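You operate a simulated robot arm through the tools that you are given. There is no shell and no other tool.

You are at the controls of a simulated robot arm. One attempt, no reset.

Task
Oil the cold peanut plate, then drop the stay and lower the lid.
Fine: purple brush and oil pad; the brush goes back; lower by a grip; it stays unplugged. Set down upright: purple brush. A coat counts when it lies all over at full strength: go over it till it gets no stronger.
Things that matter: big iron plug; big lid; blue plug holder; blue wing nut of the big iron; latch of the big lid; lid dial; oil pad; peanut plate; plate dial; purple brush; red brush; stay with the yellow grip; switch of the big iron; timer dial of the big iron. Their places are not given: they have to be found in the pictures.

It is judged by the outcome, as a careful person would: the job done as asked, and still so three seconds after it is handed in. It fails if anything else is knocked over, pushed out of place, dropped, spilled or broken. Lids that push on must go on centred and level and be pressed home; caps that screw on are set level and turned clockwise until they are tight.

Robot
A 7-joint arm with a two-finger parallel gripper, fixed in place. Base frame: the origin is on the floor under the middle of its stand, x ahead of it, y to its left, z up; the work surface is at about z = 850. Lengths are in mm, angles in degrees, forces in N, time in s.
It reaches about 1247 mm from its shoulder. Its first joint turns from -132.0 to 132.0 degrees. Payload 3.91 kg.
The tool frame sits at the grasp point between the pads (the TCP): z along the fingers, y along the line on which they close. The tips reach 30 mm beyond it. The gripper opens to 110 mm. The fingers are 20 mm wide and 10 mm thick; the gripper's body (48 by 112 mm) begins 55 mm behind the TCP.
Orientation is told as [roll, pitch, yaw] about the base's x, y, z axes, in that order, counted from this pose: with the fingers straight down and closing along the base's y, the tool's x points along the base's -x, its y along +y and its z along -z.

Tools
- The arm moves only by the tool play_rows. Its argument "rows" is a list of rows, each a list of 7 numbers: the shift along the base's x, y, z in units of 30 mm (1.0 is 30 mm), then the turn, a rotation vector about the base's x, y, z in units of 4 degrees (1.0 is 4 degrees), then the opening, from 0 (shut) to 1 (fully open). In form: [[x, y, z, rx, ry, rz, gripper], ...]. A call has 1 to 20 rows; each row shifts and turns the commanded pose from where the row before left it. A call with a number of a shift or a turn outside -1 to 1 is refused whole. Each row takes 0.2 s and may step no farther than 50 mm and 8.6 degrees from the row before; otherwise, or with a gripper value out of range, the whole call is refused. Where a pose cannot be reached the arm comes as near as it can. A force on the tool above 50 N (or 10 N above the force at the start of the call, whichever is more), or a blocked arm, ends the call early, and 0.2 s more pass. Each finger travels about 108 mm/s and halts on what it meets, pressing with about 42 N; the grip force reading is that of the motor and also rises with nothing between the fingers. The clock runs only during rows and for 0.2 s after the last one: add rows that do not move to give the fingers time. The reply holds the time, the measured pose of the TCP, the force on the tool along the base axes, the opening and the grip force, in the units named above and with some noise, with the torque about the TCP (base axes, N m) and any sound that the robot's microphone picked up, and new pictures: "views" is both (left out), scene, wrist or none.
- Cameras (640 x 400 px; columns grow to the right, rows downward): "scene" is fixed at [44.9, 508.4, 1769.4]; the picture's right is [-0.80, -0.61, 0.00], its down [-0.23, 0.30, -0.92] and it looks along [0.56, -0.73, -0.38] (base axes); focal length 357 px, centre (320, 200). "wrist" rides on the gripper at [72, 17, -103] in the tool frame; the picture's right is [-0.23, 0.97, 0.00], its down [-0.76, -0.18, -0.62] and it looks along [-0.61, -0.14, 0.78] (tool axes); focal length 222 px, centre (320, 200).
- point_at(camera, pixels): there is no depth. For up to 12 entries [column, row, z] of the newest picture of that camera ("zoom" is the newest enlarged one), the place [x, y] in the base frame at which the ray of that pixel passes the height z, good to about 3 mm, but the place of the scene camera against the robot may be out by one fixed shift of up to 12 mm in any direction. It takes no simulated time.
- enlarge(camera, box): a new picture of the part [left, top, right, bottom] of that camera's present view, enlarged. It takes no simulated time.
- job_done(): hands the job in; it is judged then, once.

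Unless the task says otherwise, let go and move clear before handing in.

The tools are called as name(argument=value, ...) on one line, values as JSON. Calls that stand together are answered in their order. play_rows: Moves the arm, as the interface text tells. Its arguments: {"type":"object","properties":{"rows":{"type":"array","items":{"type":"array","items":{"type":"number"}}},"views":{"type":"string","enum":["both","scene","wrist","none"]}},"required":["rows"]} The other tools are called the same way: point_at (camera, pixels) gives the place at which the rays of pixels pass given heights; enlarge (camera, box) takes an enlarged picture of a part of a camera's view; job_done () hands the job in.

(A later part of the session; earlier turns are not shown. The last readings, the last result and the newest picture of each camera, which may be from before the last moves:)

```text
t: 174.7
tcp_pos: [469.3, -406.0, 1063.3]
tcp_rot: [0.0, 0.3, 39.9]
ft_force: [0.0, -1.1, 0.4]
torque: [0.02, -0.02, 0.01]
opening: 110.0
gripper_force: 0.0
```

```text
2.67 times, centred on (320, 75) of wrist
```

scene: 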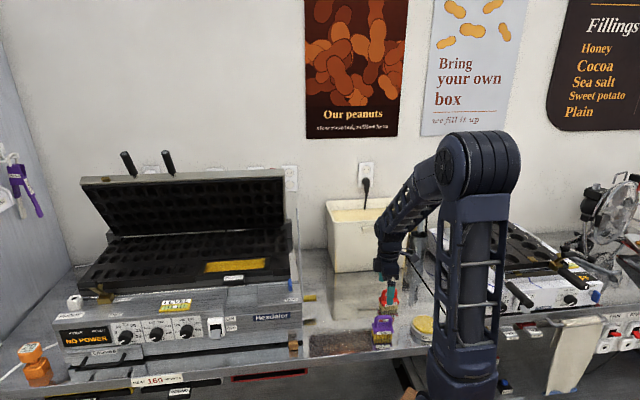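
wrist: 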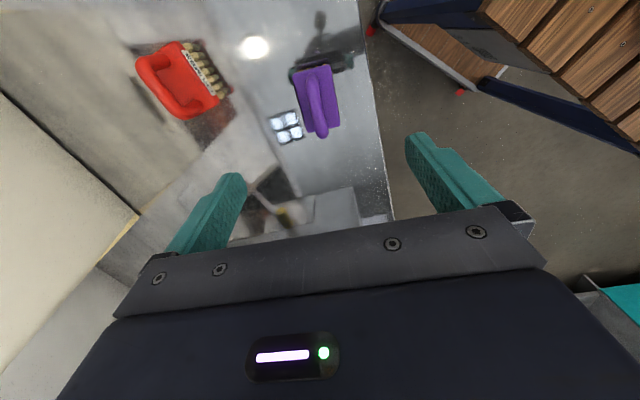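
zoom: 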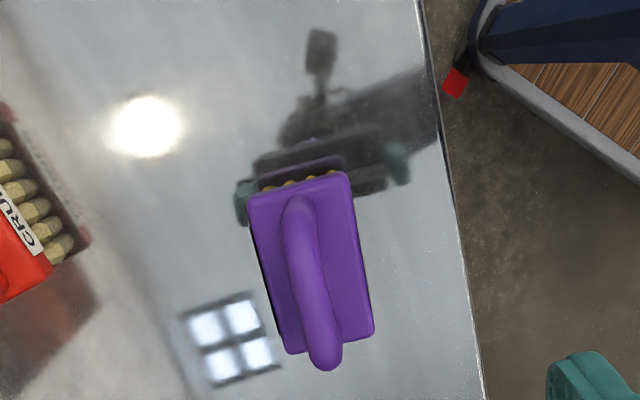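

The purple brush stands upright in its old place (scene zoom 230–338 × 225–370). Next the stay: I'll go to a pre-grasp pose right of the yellow grip with a 50° tilt.

play_rows(rows=[[0.66, 0.02, 0, 0, 0, 0.64, 1], [0.66, 0.02, 0, 0, 0, 0.64, 1], [0.66, 0.02, -0.2, 0.884, -0.884, 0, 1], [0.66, 0.02, -0.3, 0.884, -0.884, 0, 1], [0.66, 0.02, -0.3, 0.884, -0.884, 0, 1], [0.66, 0.02, -0.3, 0.884, -0.884, 0, 1], [0.66, 0.02, -0.35, 0.884, -0.884, 0, 1], [0.66, 0.02, -0.35, 0.884, -0.884, 0, 1], [0.66, 0.02, -0.35, 0.884, -0.884, 0, 1], [0.66, 0.02, -0.4, 0.884, -0.884, 0, 1], [0.66, 0.02, -0.4, 0.884, -0.884, 0, 1], [0.66, 0.05, -0.4, 0.884, -0.884, 0, 1]], views="both")

enlarge(camera="wrist", box=[200, 20, 440, 250])

```text
t: 177.3
tcp_pos: [707.6, -400.8, 965.1]
tcp_rot: [-0.1, -49.9, 45.0]
ft_force: [0.6, -0.5, -0.2]
torque: [0.01, -0.01, -0.01]
opening: 110.0
gripper_force: 0.1
```

scene: 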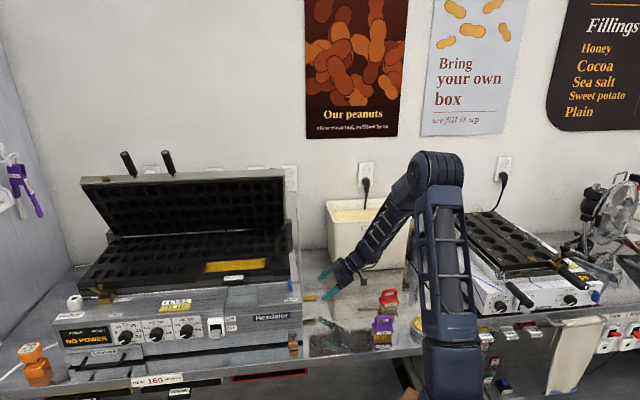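
wrist: 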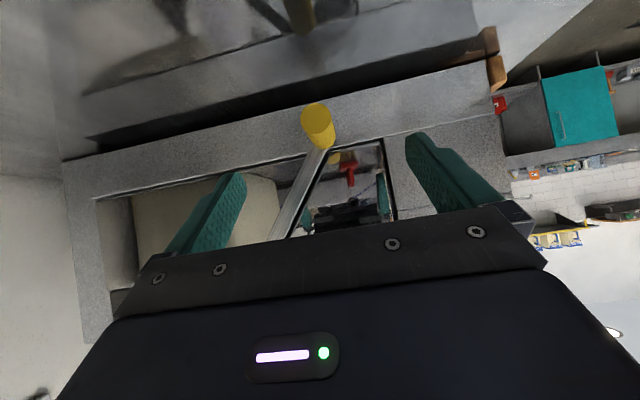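

```text
1.74 times, centred on (320, 135) of wrist
```

zoom: 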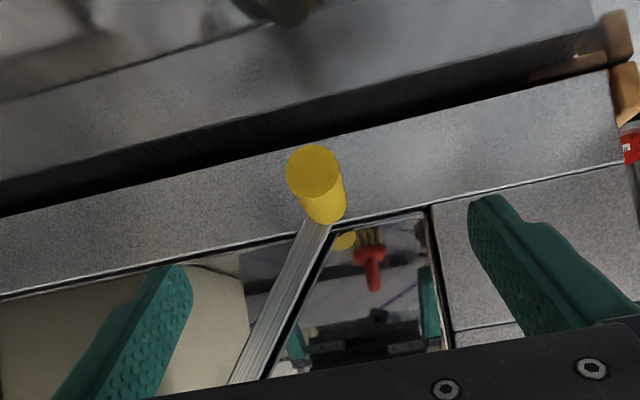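

The grip is measured at u 254–306, v≈781.5, z≈911. I'll move in so it lies between the open fingers, then check.

play_rows(rows=[[0.42, 0.46, -0.6, 0, 0, 0, 1], [0.42, 0.46, -0.6, 0, 0, 0, 1], [0.42, 0.46, -0.6, 0, 0, 0, 1], [0, 0, 0, 0, 0, 0, 1]], views="both")

enlarge(camera="wrist", box=[200, 100, 440, 250])

enlarge(camera="scene", box=[250, 240, 370, 330])

```text
t: 178.3
tcp_pos: [744.9, -360.4, 909.3]
tcp_rot: [-0.2, -49.8, 45.0]
ft_force: [-0.3, 0.6, 0.9]
torque: [0.01, -0.03, -0.01]
opening: 109.6
gripper_force: 0.0
```

scene: 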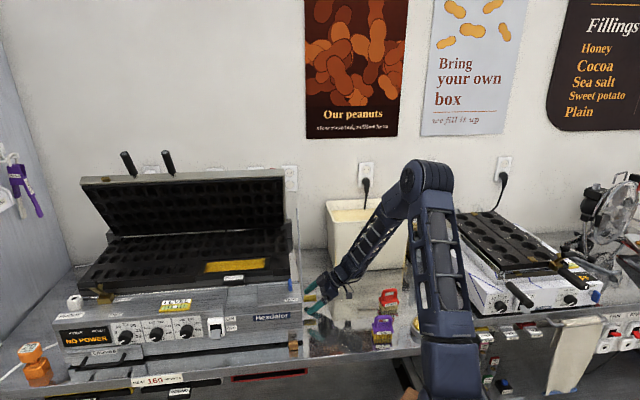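
wrist: 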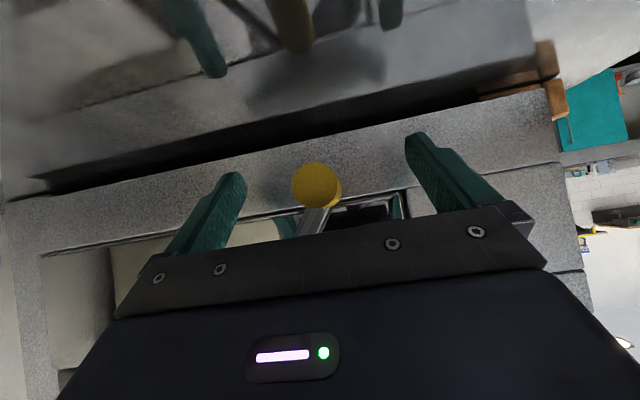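

```text
2.67 times, centred on (320, 175) of wrist
```

zoom: 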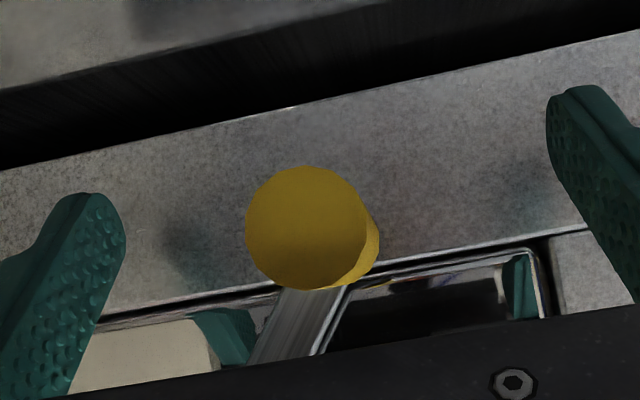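

```text
4.44 times, centred on (310, 285) of scene
```

zoom: 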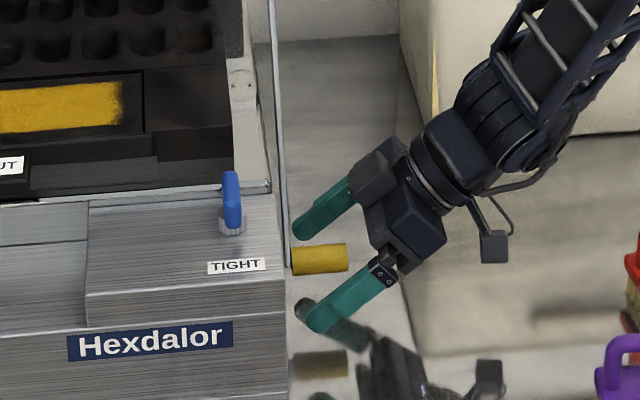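

The yellow grip is centred between the fingers (end face at wrist (317,186)). I close on it.

play_rows(rows=[[0.1, 0.1, -0.05, 0, 0, 0, 0.6], [0, 0, 0, 0, 0, 0, 0.3], [0, 0, 0, 0, 0, 0, 0], [0, 0, 0, 0, 0, 0, 0], [0, 0, 0, 0, 0, 0, 0], [0, 0, 0, 0, 0, 0, 0]], views="both")

enlarge(camera="scene", box=[250, 240, 370, 330])

```text
t: 179.7
tcp_pos: [747.9, -358.0, 909.0]
tcp_rot: [-0.1, -49.8, 45.0]
ft_force: [4.7, -0.6, 5.1]
torque: [0.0, -0.01, 0.22]
opening: 23.6
gripper_force: 44.9
```

scene: 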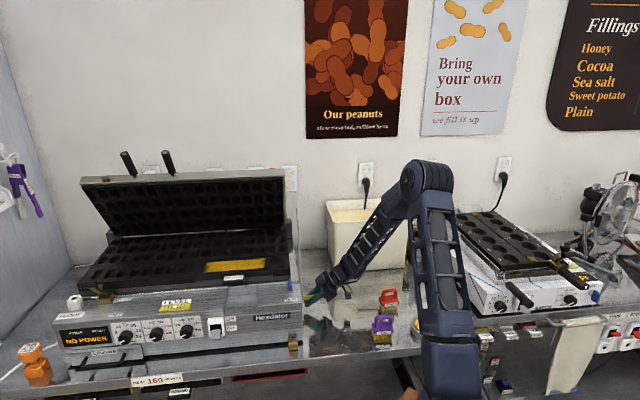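
wrist: 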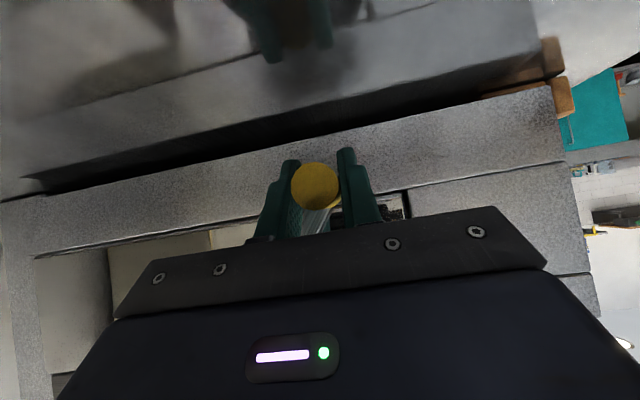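

```text
4.44 times, centred on (310, 285) of scene
```

zoom: 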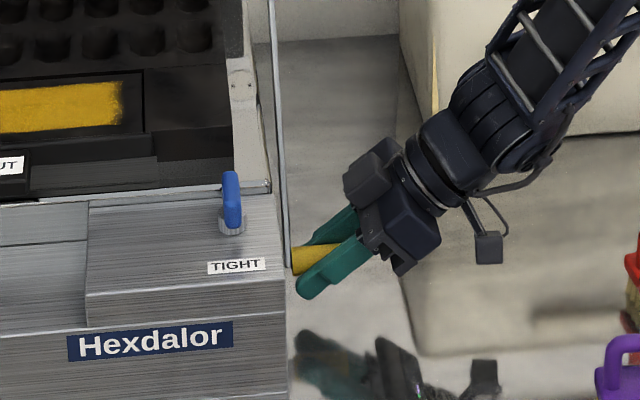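

The grip is held (23.6 mm). I test gently which way it gives: first ~4 mm forward-up, along an arc about the bar's upper end.

play_rows(rows=[[-0.04, 0.04, 0.04, 0, 0, 0, 0], [-0.04, 0.04, 0.04, 0, 0, 0, 0], [0, 0, 0, 0, 0, 0, 0]], views="none")

```text
t: 180.5
tcp_pos: [745.8, -355.0, 909.8]
tcp_rot: [-0.1, -49.8, 45.0]
ft_force: [3.0, -8.1, 3.2]
torque: [0.18, 0.3, 0.24]
opening: 23.9
gripper_force: 45.1
```

It yields: the grip moved ~3.5 mm forward at only ~8 N. I'll move a bit further and look at what the bar does.

play_rows(rows=[[-0.07, 0.07, 0.06, 0, 0, 0, 0], [-0.07, 0.07, 0.06, 0, 0, 0, 0], [-0.07, 0.07, 0.06, 0, 0, 0, 0], [-0.07, 0.07, 0.06, 0, 0, 0, 0], [0, 0, 0, 0, 0, 0, 0]], views="both")

enlarge(camera="scene", box=[230, 160, 350, 320])

```text
t: 181.7
tcp_pos: [737.7, -345.7, 918.3]
tcp_rot: [-0.2, -49.7, 45.1]
ft_force: [9.3, -18.0, 17.2]
torque: [-0.24, 0.39, 0.42]
opening: 23.8
gripper_force: 45.2
```

scene: 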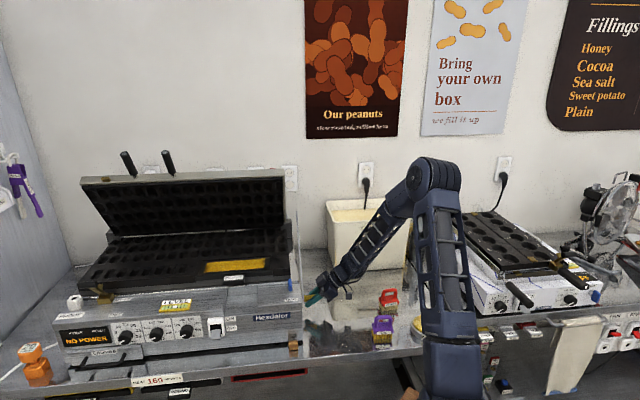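
wrist: 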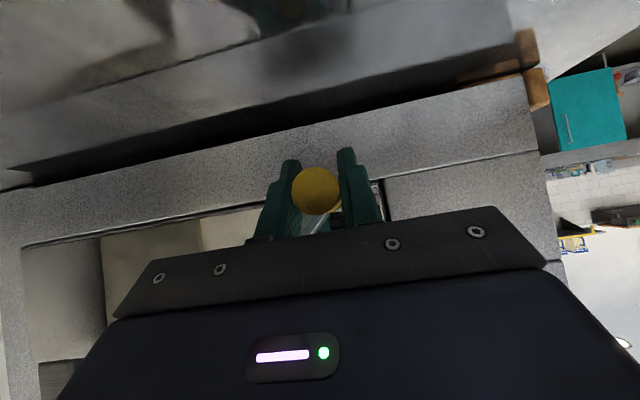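

```text
2.50 times, centred on (290, 240) of scene
```

zoom: 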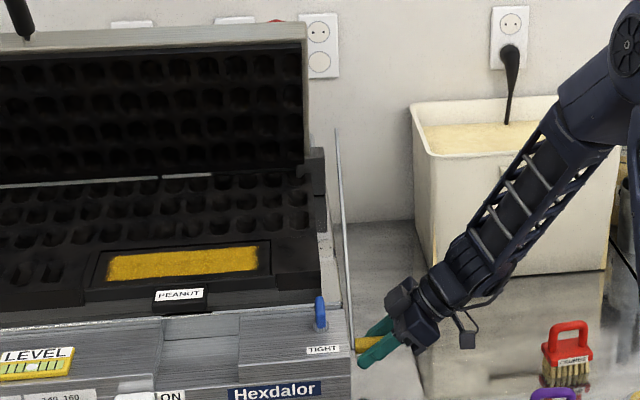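

The bar turns about its upper end (top still at scene (296,212)) while the lid stays put, so the pivot is at the top. I'll go back a little along the true arc and read the forces to learn about its seat and free direction.

play_rows(rows=[[0.03, -0.03, 0.05, 0, 0, 0, 0], [0, 0, 0, 0, 0, 0, 0]], views="none")

play_rows(rows=[[-0.06, 0.06, 0.06, 0, 0, 0, 0], [-0.06, 0.06, 0.06, 0, 0, 0, 0], [-0.06, 0.06, 0.06, 0, 0, 0, 0], [0, 0, 0, 0, 0, 0, 0]], views="none")

```text
t: 182.3
tcp_pos: [737.0, -346.6, 918.3]
tcp_rot: [0.0, -49.8, 45.0]
ft_force: [-3.6, -13.6, 5.0]
torque: [0.96, -0.75, 0.11]
opening: 24.0
gripper_force: 44.4
```

```text
t: 183.3
tcp_pos: [734.0, -342.8, 923.8]
tcp_rot: [-0.1, -49.9, 45.0]
ft_force: [0.2, -29.9, 15.1]
torque: [-0.24, 0.5, 0.38]
opening: 23.8
gripper_force: 44.1
```

The off-arc forces fit a pivot at (v985,z1189) with radius 346. I'll follow that arc back to the start and slightly beyond, backward-down, watching the forces.

play_rows(rows=[[0.126, -0.126, -0.12, 0, 0, 0, 0], [0.126, -0.126, -0.12, 0, 0, 0, 0], [0.113, -0.113, -0.12, 0, 0, 0, 0], [0.113, -0.113, -0.12, 0, 0, 0, 0], [0, 0, 0, 0, 0, 0, 0]], views="none")

play_rows(rows=[[0.058, -0.058, -0.058, 0, 0, 0, 0], [0.058, -0.058, -0.058, 0, 0, 0, 0], [0, 0, 0, 0, 0, 0, 0]], views="none")

```text
t: 184.5
tcp_pos: [746.9, -354.4, 908.0]
tcp_rot: [0.2, -49.7, 44.9]
ft_force: [-24.7, 15.9, -32.4]
torque: [-0.08, -0.21, -0.59]
opening: 22.6
gripper_force: 44.7
```

```text
t: 185.3
tcp_pos: [750.0, -356.8, 907.1]
tcp_rot: [-0.1, -49.8, 45.1]
ft_force: [-27.0, 30.5, -20.3]
torque: [-0.05, -0.31, 0.07]
opening: 24.1
gripper_force: 44.6
```

Forces are building up from slip in the pads rather than from a clean arc. I'll open the fingers to release the stress and look at where the stay rests.

play_rows(rows=[[-0.04, 0.04, -0.05, 0, 0, 0, 0], [0, 0, 0, 0, 0, 0, 0.4], [0, 0, 0, 0, 0, 0, 0.7], [0, 0, 0, 0, 0, 0, 1], [0, 0, 0, 0, 0, 0, 1]], views="both")

enlarge(camera="scene", box=[230, 160, 350, 320])

enlarge(camera="wrist", box=[200, 100, 440, 250])

```text
t: 186.5
tcp_pos: [749.1, -357.6, 904.3]
tcp_rot: [-0.1, -49.8, 45.0]
ft_force: [-0.7, 0.4, -0.4]
torque: [0.0, 0.01, -0.01]
opening: 109.9
gripper_force: 0.1
```

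scene: 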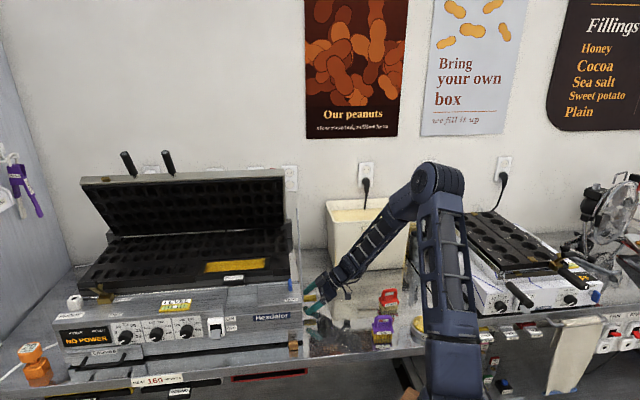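
wrist: 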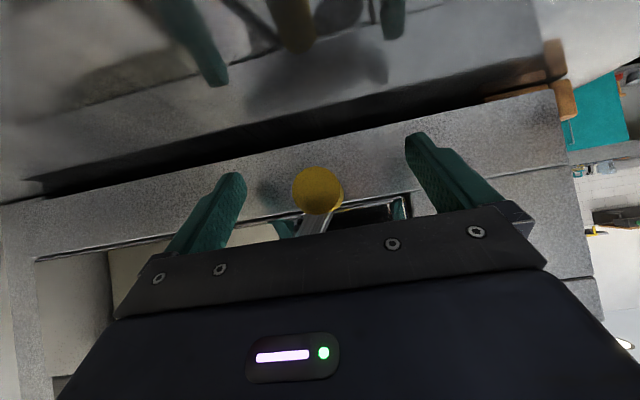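

```text
2.50 times, centred on (290, 240) of scene
```

zoom: 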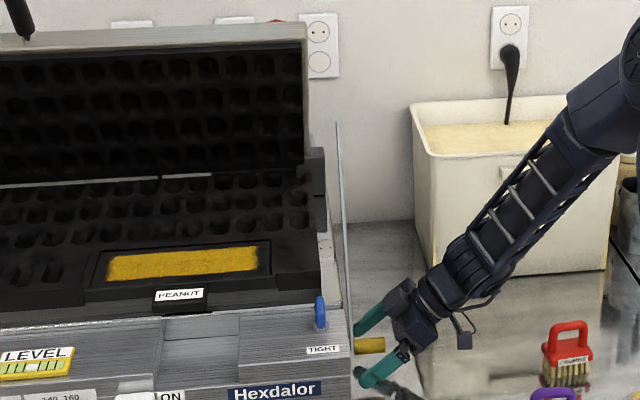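

```text
2.67 times, centred on (320, 175) of wrist
```

zoom: 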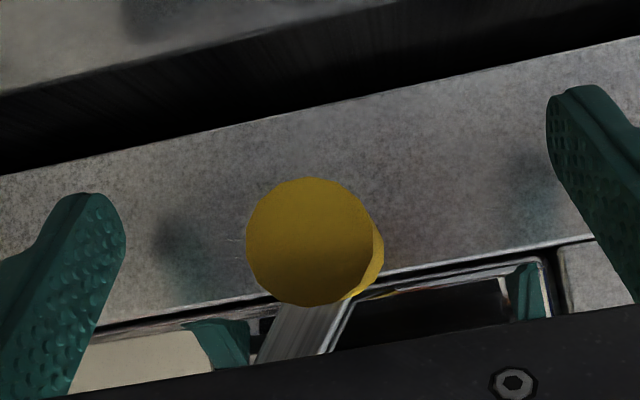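

The stay is back where it started. Let me take a high-zoom baseline of the bar, so that I can compare after the next test.

enlarge(camera="scene", box=[262, 195, 332, 255])

enlarge(camera="scene", box=[262, 255, 332, 315])

```text
6.67 times, centred on (297, 225) of scene
```

zoom: 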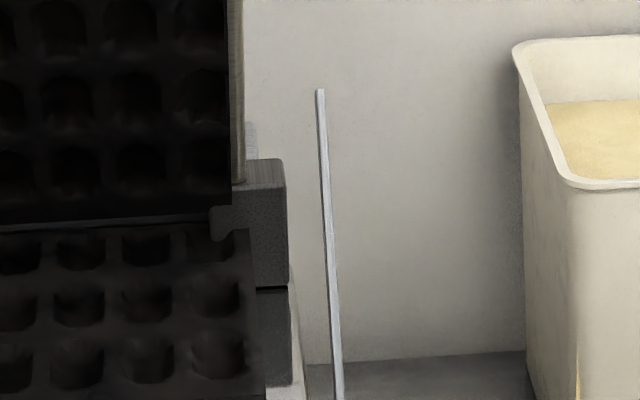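

```text
6.67 times, centred on (297, 285) of scene
```

zoom: 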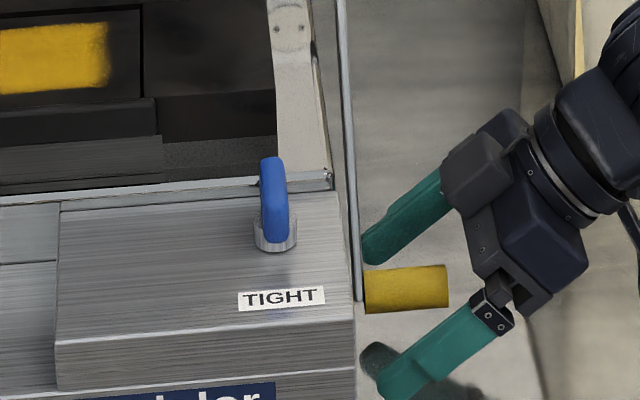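

play_rows(rows=[[0, 0, 0.12, 0, 0, 0, 0.5], [0, 0, 0, 0, 0, 0, 0.2], [0, 0, 0, 0, 0, 0, 0], [0, 0, 0, 0, 0, 0, 0], [0, 0, 0, 0, 0, 0, 0]], views="none")

play_rows(rows=[[-0.057, 0.057, 0.06, 0, 0, 0, 0], [-0.057, 0.057, 0.06, 0, 0, 0, 0], [-0.057, 0.057, 0.06, 0, 0, 0, 0], [-0.057, 0.057, 0.06, 0, 0, 0, 0], [0, 0, 0, 0, 0, 0, 0]], views="scene")

enlarge(camera="scene", box=[262, 195, 332, 255])

enlarge(camera="scene", box=[262, 255, 332, 315])

```text
t: 187.7
tcp_pos: [749.3, -358.0, 908.4]
tcp_rot: [-0.1, -49.8, 45.0]
ft_force: [1.3, 0.1, 1.1]
torque: [0.39, -0.38, 0.1]
opening: 23.7
gripper_force: 44.8
```

```text
t: 188.9
tcp_pos: [740.9, -350.0, 915.5]
tcp_rot: [-0.1, -49.9, 45.1]
ft_force: [4.1, 4.0, -2.2]
torque: [0.32, -0.05, 0.12]
opening: 24.0
gripper_force: 45.7
```

scene: 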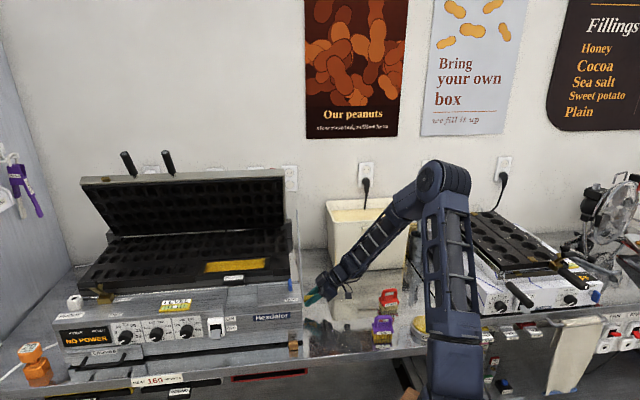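

```text
6.67 times, centred on (297, 225) of scene
```

zoom: 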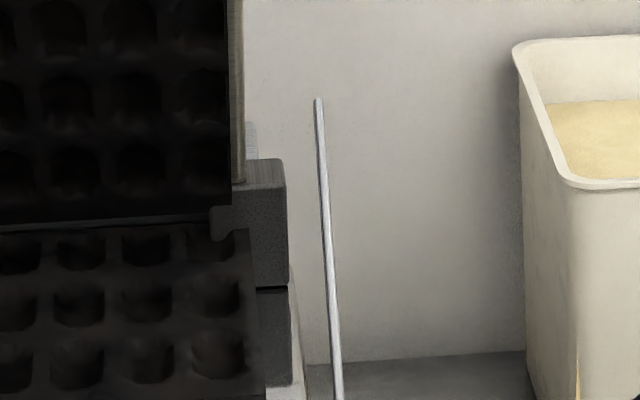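

```text
6.67 times, centred on (297, 285) of scene
```

zoom: 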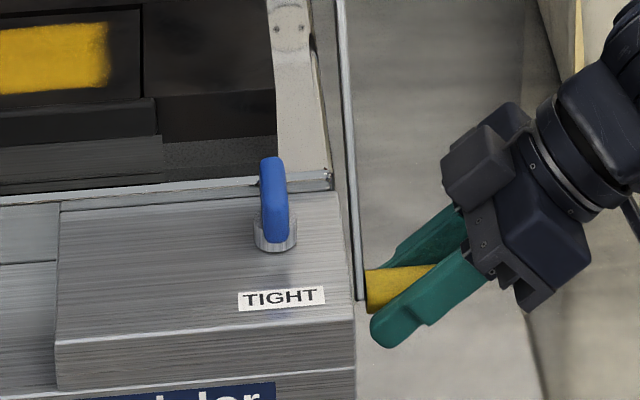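

At this displaced position the forces are near zero, and the bar's top moved slightly too (zoom (320,90)→(318,98)). I'll let go here to see whether it stays, returns or falls.

play_rows(rows=[[0, 0, 0, 0, 0, 0, 0.3], [0, 0, 0, 0, 0, 0, 0.5], [0, 0, 0, 0, 0, 0, 0.5]], views="both")

enlarge(camera="scene", box=[262, 195, 332, 255])

enlarge(camera="scene", box=[262, 255, 332, 315])

enlarge(camera="wrist", box=[200, 100, 440, 250])

```text
t: 189.7
tcp_pos: [741.6, -350.7, 916.0]
tcp_rot: [-0.1, -49.8, 45.1]
ft_force: [0.3, 0.2, -0.5]
torque: [0.02, -0.01, -0.01]
opening: 55.0
gripper_force: 0.1
```

scene: 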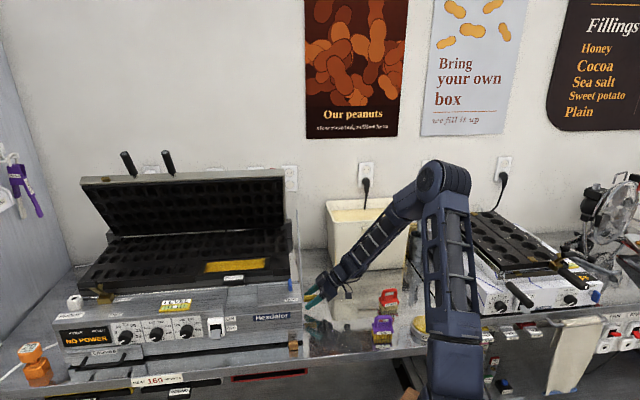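
wrist: 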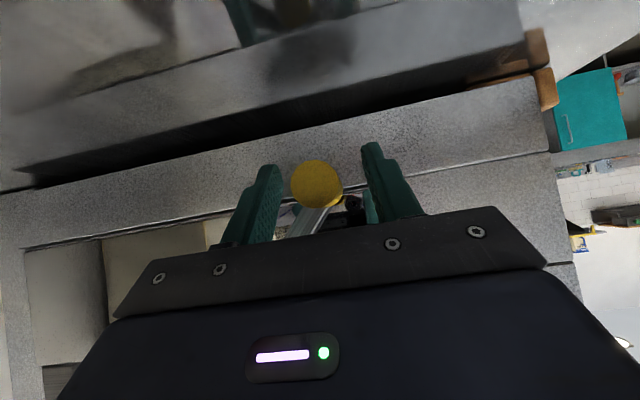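

```text
6.67 times, centred on (297, 225) of scene
```

zoom: 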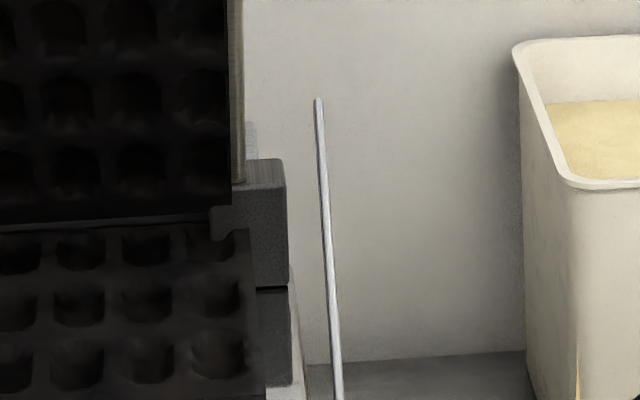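

```text
6.67 times, centred on (297, 285) of scene
```

zoom: 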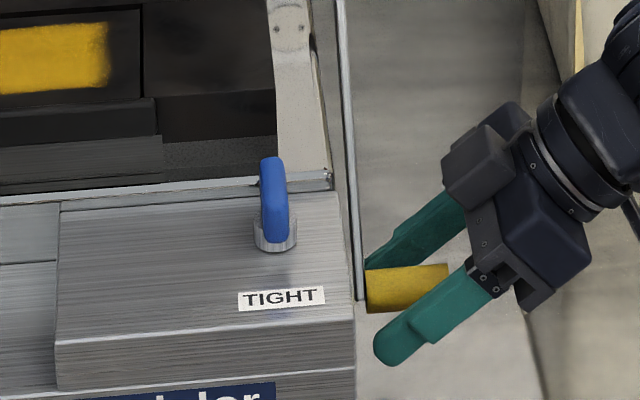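

```text
2.67 times, centred on (320, 175) of wrist
```

zoom: 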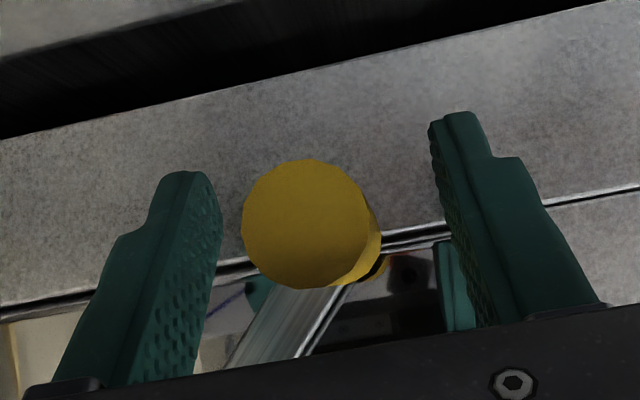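

The stay holds its new position by friction. I'll retreat to the same viewpoint as before (t=177) to compare the bar's angle directly.

play_rows(rows=[[-0.3, -0.3, 0.5, 0, 0, 0, 1], [-0.3, -0.4, 0.5, 0, 0, 0, 1], [-0.3, -0.5, 0.4, 0, 0, 0, 1], [-0.23, -0.47, 0.24, 0, 0, 0, 1], [0, 0, 0, 0, 0, 0, 1]], views="both")

enlarge(camera="wrist", box=[200, 20, 440, 250])

```text
t: 190.9
tcp_pos: [707.7, -400.7, 965.5]
tcp_rot: [0.0, -49.8, 45.0]
ft_force: [0.2, -0.4, 0.1]
torque: [0.0, 0.01, 0.03]
opening: 110.1
gripper_force: 0.0
```

scene: 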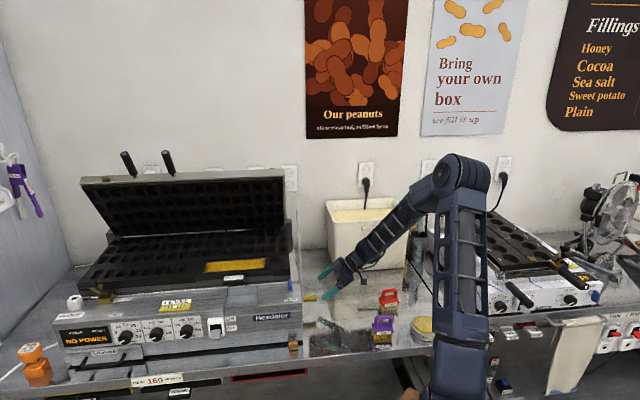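
wrist: 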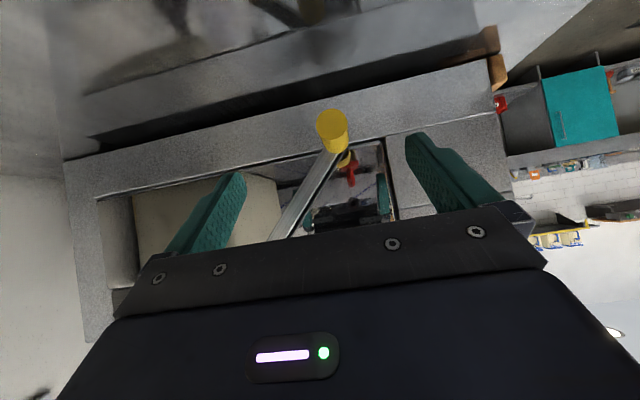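

```text
1.74 times, centred on (320, 135) of wrist
```

zoom: 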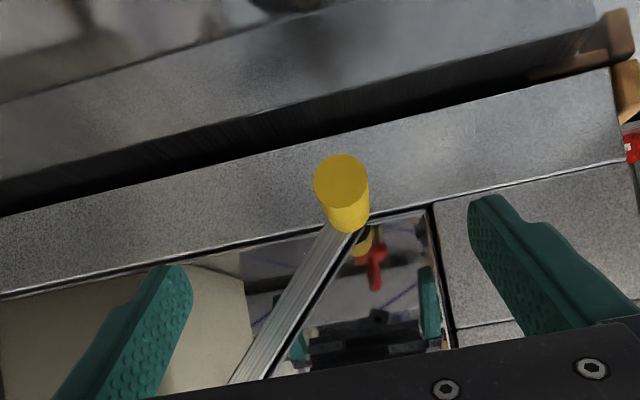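

Now it's clear: comparing views, the far part of the bar barely moved while its lower end shifted, so the stay is a lever pivoted ~124 mm above the grip (near v855, z1010). Moving the grip forward and up lowers the bar's top – that is "dropping" it. I'll re-grip it and drive it along this arc.

play_rows(rows=[[0.296, 0.474, -0.55, 0, 0, 0, 1], [0.296, 0.474, -0.55, 0, 0, 0, 1], [0.296, 0.474, -0.55, 0, 0, 0, 1], [0, 0, 0, 0, 0, 0, 0.5], [0, 0, 0, 0, 0, 0, 0.2], [0, 0, 0, 0, 0, 0, 0], [0, 0, 0, 0, 0, 0, 0]], views="wrist")

```text
t: 192.5
tcp_pos: [734.7, -357.1, 916.0]
tcp_rot: [0.1, -49.7, 45.1]
ft_force: [1.9, 1.4, -2.0]
torque: [-0.03, 0.23, 0.1]
opening: 24.1
gripper_force: 45.3
```

wrist: 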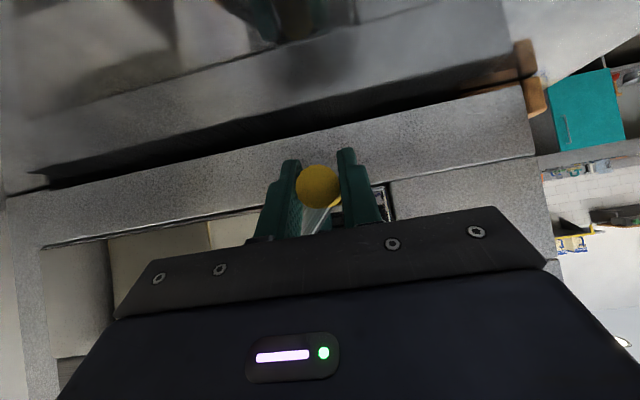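

play_rows(rows=[[-0.085, 0.085, 0.117, 0, 0, 0, 0], [-0.085, 0.085, 0.117, 0, 0, 0, 0], [0, 0, 0, 0, 0, 0, 0]], views="none")

play_rows(rows=[[-0.07, 0.07, 0.109, 0, 0, 0, 0], [-0.07, 0.07, 0.109, 0, 0, 0, 0], [0, 0, 0, 0, 0, 0, 0]], views="none")

```text
t: 193.3
tcp_pos: [729.4, -353.2, 921.8]
tcp_rot: [-0.1, -49.8, 45.0]
ft_force: [4.9, -3.7, 2.5]
torque: [0.22, 0.18, -0.03]
opening: 24.0
gripper_force: 44.8
```

```text
t: 194.1
tcp_pos: [725.3, -349.8, 929.9]
tcp_rot: [0.0, -49.9, 45.0]
ft_force: [-2.7, -5.3, -3.0]
torque: [0.65, -0.25, 0.31]
opening: 24.1
gripper_force: 45.2
```

Forces stay tiny, so the arc is right. Continuing the swing.

play_rows(rows=[[-0.0625, 0.0625, 0.1135, 0, 0, 0, 0], [-0.0625, 0.0625, 0.1135, 0, 0, 0, 0], [-0.0575, 0.0575, 0.1215, 0, 0, 0, 0], [-0.0575, 0.0575, 0.1215, 0, 0, 0, 0], [-0.052, 0.052, 0.125, 0, 0, 0, 0], [-0.052, 0.052, 0.125, 0, 0, 0, 0], [0, 0, 0, 0, 0, 0, 0]], views="scene")

enlarge(camera="scene", box=[230, 180, 350, 320])

```text
t: 195.7
tcp_pos: [715.0, -338.2, 950.9]
tcp_rot: [-0.1, -49.7, 45.0]
ft_force: [0.3, -7.6, 0.8]
torque: [0.31, -0.11, 0.06]
opening: 23.7
gripper_force: 45.2
```

scene: 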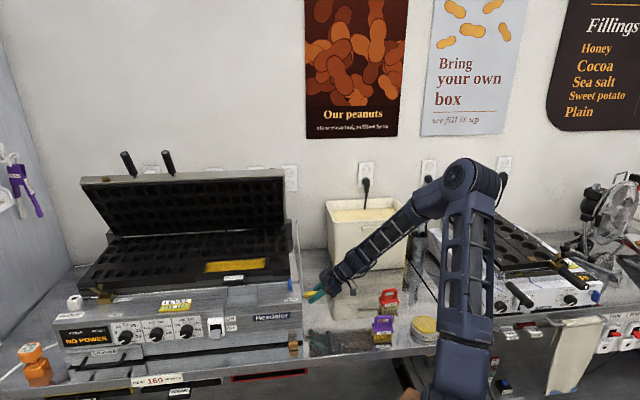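

```text
2.86 times, centred on (290, 250) of scene
```

zoom: 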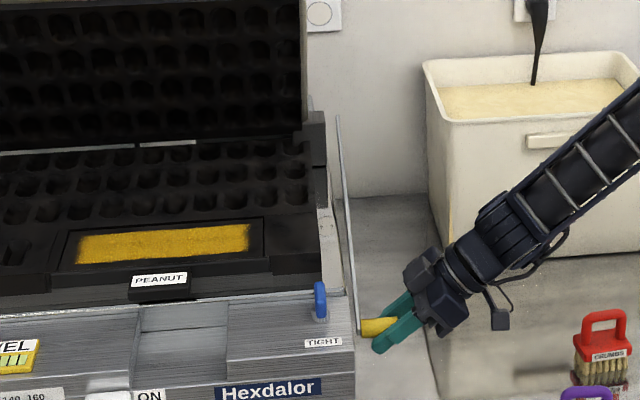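

The bar's top is sinking (now scene row ~220) and the lid stays up by itself. I continue the arc toward horizontal.

play_rows(rows=[[-0.045, 0.045, 0.132, 0, 0, 0, 0], [-0.045, 0.045, 0.132, 0, 0, 0, 0], [-0.039, 0.039, 0.134, 0, 0, 0, 0], [-0.039, 0.039, 0.134, 0, 0, 0, 0], [-0.032, 0.032, 0.138, 0, 0, 0, 0], [-0.032, 0.032, 0.138, 0, 0, 0, 0], [0, 0, 0, 0, 0, 0, 0]], views="none")

play_rows(rows=[[-0.025, 0.025, 0.142, 0, 0, 0, 0], [-0.025, 0.025, 0.142, 0, 0, 0, 0], [-0.018, 0.018, 0.143, 0, 0, 0, 0], [-0.018, 0.018, 0.143, 0, 0, 0, 0], [-0.01, 0.01, 0.145, 0, 0, 0, 0], [-0.01, 0.01, 0.145, 0, 0, 0, 0], [0, 0, 0, 0, 0, 0, 0]], views="scene")

enlarge(camera="scene", box=[230, 180, 350, 320])

```text
t: 197.3
tcp_pos: [708.7, -333.1, 975.3]
tcp_rot: [-0.2, -49.7, 45.0]
ft_force: [19.9, -26.5, 7.6]
torque: [-0.05, 0.0, 0.08]
opening: 24.1
gripper_force: 45.1
```

```text
t: 197.9
tcp_pos: [707.5, -331.4, 981.4]
tcp_rot: [-0.3, -49.7, 45.0]
ft_force: [7.1, -6.9, 4.6]
torque: [-0.32, -0.03, 0.4]
opening: 23.5
gripper_force: 44.9
stopped in row 2: the force on the tool passed its limit at 51 N (the readings are from after the stop); the commanded pose is now the measured one
```

scene: 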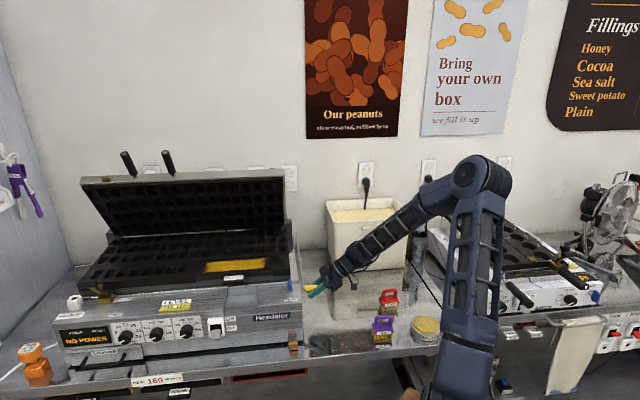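

```text
2.86 times, centred on (290, 250) of scene
```

zoom: 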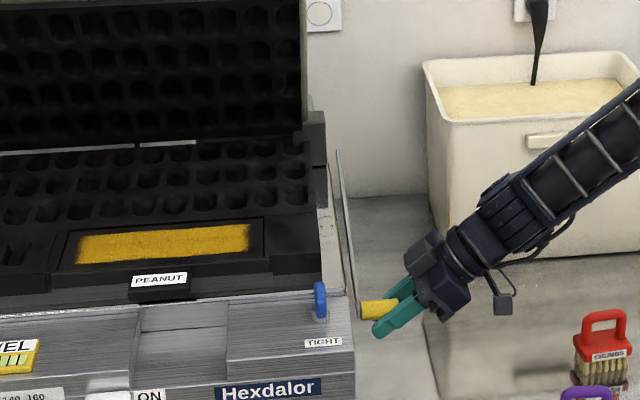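

The pull shows my circle was a bit too wide; refitting gives pivot ≈ (v842.5, z994), radius ≈104.5. I continue on the corrected arc.

play_rows(rows=[[0.05, -0.05, 0.09, 0, 0, 0, 0], [0.03, -0.03, 0.09, 0, 0, 0, 0], [0, 0, 0, 0, 0, 0, 0]], views="none")

play_rows(rows=[[0, 0, 0.12, 0, 0, 0, 0], [0, 0, 0.12, 0, 0, 0, 0], [0, 0, 0, 0, 0, 0, 0]], views="none")

```text
t: 198.7
tcp_pos: [708.4, -333.0, 987.2]
tcp_rot: [-0.1, -49.7, 44.9]
ft_force: [-41.0, 20.3, -5.8]
torque: [-0.5, 0.41, 0.53]
opening: 23.9
gripper_force: 45.4
```

```text
t: 199.1
tcp_pos: [708.7, -332.1, 987.4]
tcp_rot: [0.3, -49.6, 44.9]
ft_force: [-3.5, 2.8, -0.6]
torque: [0.01, 0.19, 0.34]
opening: 23.9
gripper_force: 45.1
stopped in row 1: the force on the tool passed its limit at 59 N (the readings are from after the stop); the commanded pose is now the measured one
```

The last steps met stiff resistance with the bar almost horizontal. I'll let go, back off a little and look at where the stay is now.

play_rows(rows=[[0, 0, 0, 0, 0, 0, 0.4], [0, 0, 0, 0, 0, 0, 0.8], [0, 0, 0, 0, 0, 0, 1], [-0.5, -0.5, 0.6, 0, 0, 0, 1], [-0.5, -0.5, 0.6, 0, 0, 0, 1], [-0.5, -0.5, 0.6, 0, 0, 0, 1], [0, 0, 0, 0, 0, 0, 1]], views="both")

enlarge(camera="scene", box=[230, 180, 350, 320])

enlarge(camera="wrist", box=[200, 20, 440, 250])

```text
t: 200.7
tcp_pos: [663.1, -377.3, 1041.5]
tcp_rot: [0.1, -49.6, 44.9]
ft_force: [0.3, -0.2, -0.3]
torque: [0.02, -0.03, -0.05]
opening: 110.0
gripper_force: 0.0
```

scene: 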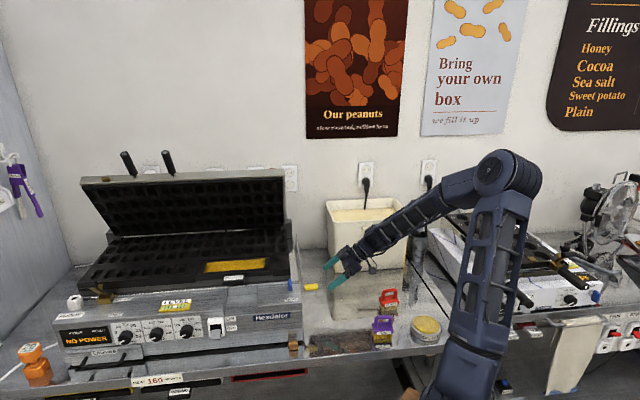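
wrist: 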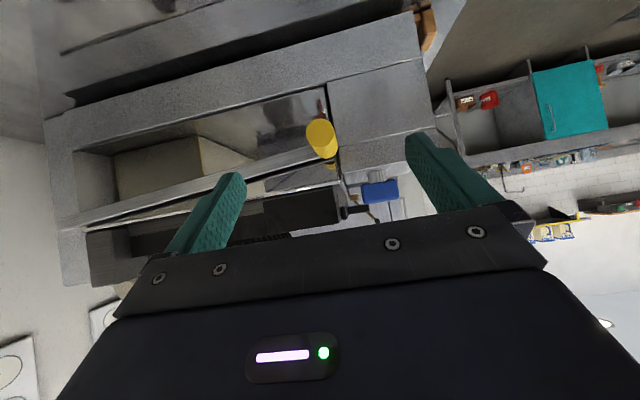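

```text
2.86 times, centred on (290, 250) of scene
```

zoom: 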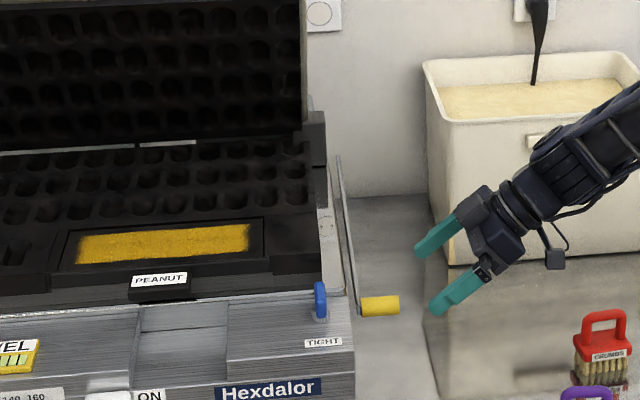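

```text
1.74 times, centred on (320, 135) of wrist
```

zoom: 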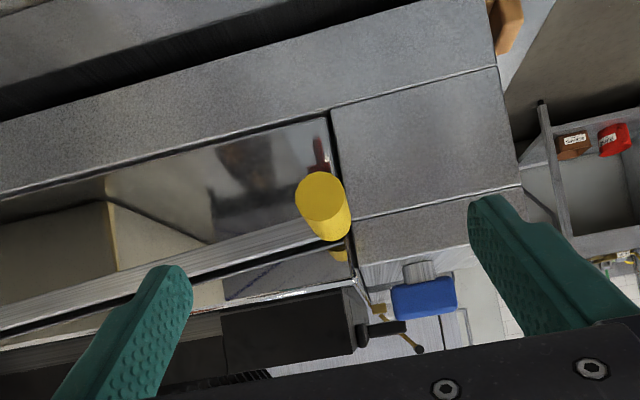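

The bar now lies almost horizontal along the iron's side (wrist zoom: from (330,225) to (0,318)), the grip at about (v734, z996). I'll test gently whether it can drop further by gripping it again and moving up a little.

play_rows(rows=[[0.489, 0.516, -0.506, 0, 0, 0, 1], [0.489, 0.516, -0.506, 0, 0, 0, 1], [0.489, 0.516, -0.506, 0, 0, 0, 1], [0, 0, 0, 0, 0, 0, 1]], views="wrist")

enlarge(camera="wrist", box=[200, 100, 440, 250])

```text
t: 201.7
tcp_pos: [706.0, -331.5, 996.0]
tcp_rot: [0.1, -49.7, 45.0]
ft_force: [-0.1, 0.0, 0.0]
torque: [0.01, 0.02, -0.01]
opening: 110.0
gripper_force: 0.1
```

wrist: 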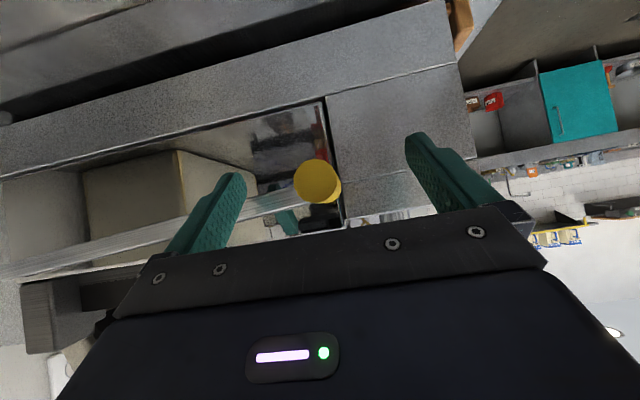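

```text
2.67 times, centred on (320, 175) of wrist
```

zoom: 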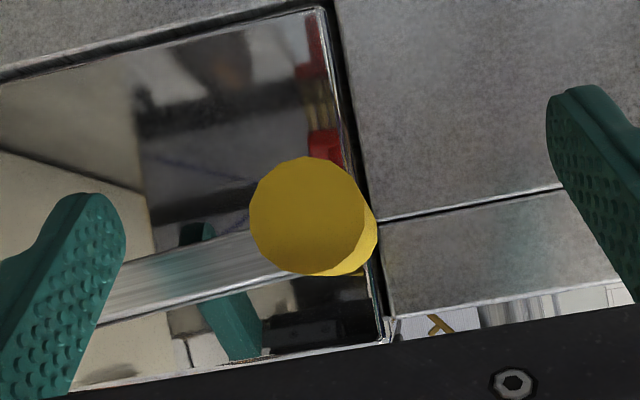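

play_rows(rows=[[-0.05, -0.05, 0, 0, 0, 0, 0.6], [0, 0, 0, 0, 0, 0, 0.3], [0, 0, 0, 0, 0, 0, 0.1], [0, 0, 0, 0, 0, 0, 0], [0, 0, 0, 0, 0, 0, 0]], views="none")

play_rows(rows=[[0, 0, 0.05, 0, 0, 0, 0], [0, 0, 0.05, 0, 0, 0, 0], [0, 0, 0, 0, 0, 0, 0]], views="none")

```text
t: 202.9
tcp_pos: [706.4, -333.2, 995.9]
tcp_rot: [0.0, -49.6, 44.9]
ft_force: [10.6, -9.1, 1.6]
torque: [-0.29, 0.02, 0.21]
opening: 23.7
gripper_force: 45.5
```

```text
t: 203.7
tcp_pos: [706.0, -331.8, 996.4]
tcp_rot: [0.3, -49.7, 44.8]
ft_force: [14.2, -22.0, -33.7]
torque: [-0.25, 0.22, 0.7]
opening: 23.9
gripper_force: 45.3
```

It is at a hard stop (−34 N for 3 mm), so the stay is fully dropped. I release it and move clear.

play_rows(rows=[[0, 0, -0.1, 0, 0, 0, 0], [0, 0, 0, 0, 0, 0, 0.4], [0, 0, 0, 0, 0, 0, 0.8], [0, 0, 0, 0, 0, 0, 1], [-0.5, -0.5, 0.6, 0, 0, 0, 1], [-0.5, -0.5, 0.6, 0, 0, 0, 1], [-0.5, -0.5, 0.6, 0, 0, 0, 1], [-0.5, -0.5, 0.9, 0, 0, 0, 1], [-0.3, -0.3, 0.9, -0.5, 0.5, 0, 1], [-0.3, -0.3, 0.9, -0.5, 0.5, 0, 1]], views="both")

enlarge(camera="scene", box=[200, 180, 340, 310])

enlarge(camera="scene", box=[60, 140, 310, 300])

```text
t: 205.9
tcp_pos: [626.8, -412.2, 1130.4]
tcp_rot: [0.0, -44.0, 44.8]
ft_force: [-0.2, -0.8, -0.1]
torque: [0.01, 0.0, -0.01]
opening: 109.8
gripper_force: 0.1
```

scene: 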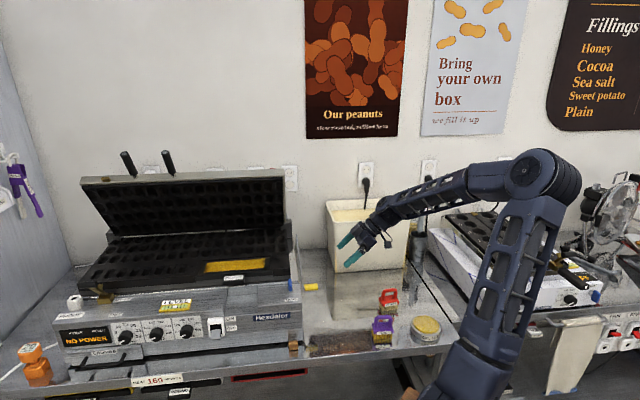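
wrist: 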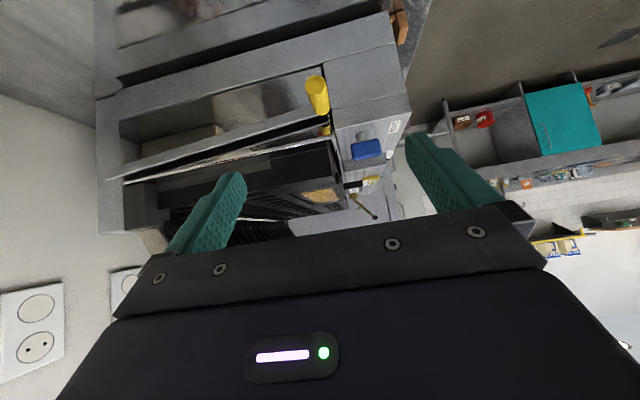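

```text
3.08 times, centred on (270, 245) of scene
```

zoom: 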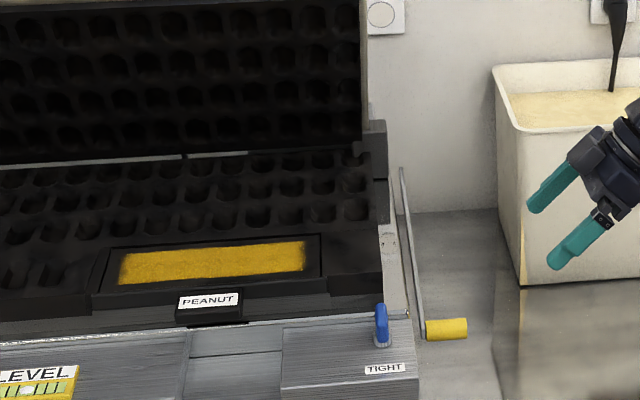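

```text
2.50 times, centred on (185, 220) of scene
```

zoom: 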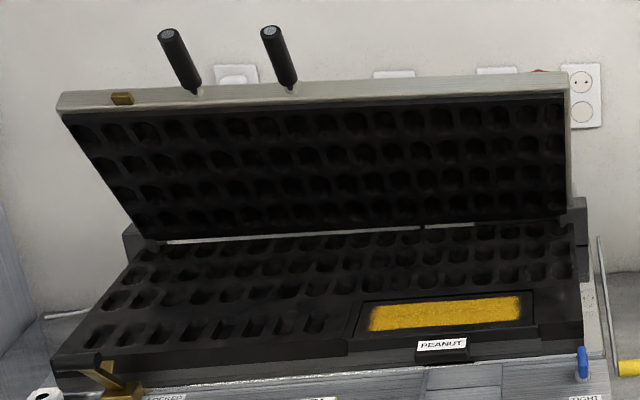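

The stay is down and the lid stands by itself. For the lid's right handle (estimated mid at u759, v919, z1409) I'll approach from the front with the fingers closing along u. First, I rise and bring the tool vertical.

play_rows(rows=[[0, 0, 0.95, -0.864, 0.864, 0, 1], [0.1, 0.3, 0.95, -0.864, 0.864, 0, 1], [0.3, 0.7, 0.95, -0.864, 0.864, 0, 1], [0.4, 0.8, 0.95, -0.864, 0.864, 0, 1], [0.4, 0.8, 0.95, -0.864, 0.864, 0, 1], [0.4, 0.8, 0.95, -0.864, 0.864, 0, 1], [0.4, 0.8, 0.95, -0.864, 0.864, 0, 1], [0.4, 0.8, 0.95, -0.864, 0.864, 0, 1], [0.4, 0.8, 0.95, -0.864, 0.864, 0, 1], [0.3, 0.8, 0.5, 0, 0, -0.9, 1], [0.3, 0.8, 0.5, 0, 0, -0.9, 1]], views="none")

play_rows(rows=[[0.3, 0.5, 0.3, 0, 0, -0.97, 1], [0.3, 0.5, 0.3, 0, 0, -0.97, 1], [0.3, 0.5, 0.3, 0, 0, -0.97, 1], [0.3, 0.5, 0, 0, 0, -0.97, 1], [0.3, 0.5, 0, 0, 0, -0.97, 1], [0.3, 0.5, 0, 0, 0, -0.97, 1], [0.3, 0.3, 0, 0, 0, -0.97, 1], [0.3, 0.3, 0, 0, 0, -0.97, 1], [0.3, 0.3, 0, 0, 0, -0.97, 1], [0.3, 0, 0, 0, 0, -0.97, 1], [0.3, 0, 0, 0, 0, -0.97, 1], [0.3, 0, 0, 0, 0, -0.97, 1], [0.3, 0, 0, 0, 0, -0.97, 1], [0, 0, 0, 0, 0, -0.97, 1], [0, 0, 0, 0, 0, -0.97, 1], [0, 0, 0, 0, 0, -0.97, 1], [0, 0, 0, 0, 0, -0.97, 1], [0, 0, 0, 0, 0, -0.97, 1], [0, 0, 0, 0, 0, -0.97, 1], [0, 0, 0, 0, 0, -0.97, 1]], views="both")

```text
t: 208.3
tcp_pos: [731.4, -185.9, 1418.1]
tcp_rot: [-0.1, 0.0, 37.7]
ft_force: [-0.5, 0.1, 0.4]
torque: [0.04, 0.02, -0.01]
opening: 110.1
gripper_force: 0.0
```

```text
t: 212.5
tcp_pos: [847.0, -72.0, 1444.6]
tcp_rot: [0.0, 0.0, -39.9]
ft_force: [-0.1, -0.3, 0.0]
torque: [-0.01, -0.02, -0.01]
opening: 110.1
gripper_force: 0.1
```

scene: 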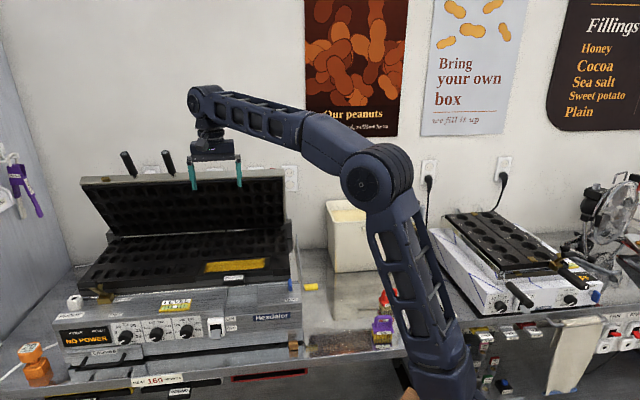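
wrist: 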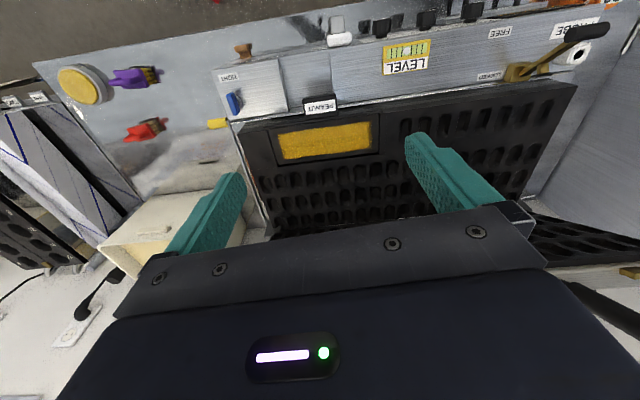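

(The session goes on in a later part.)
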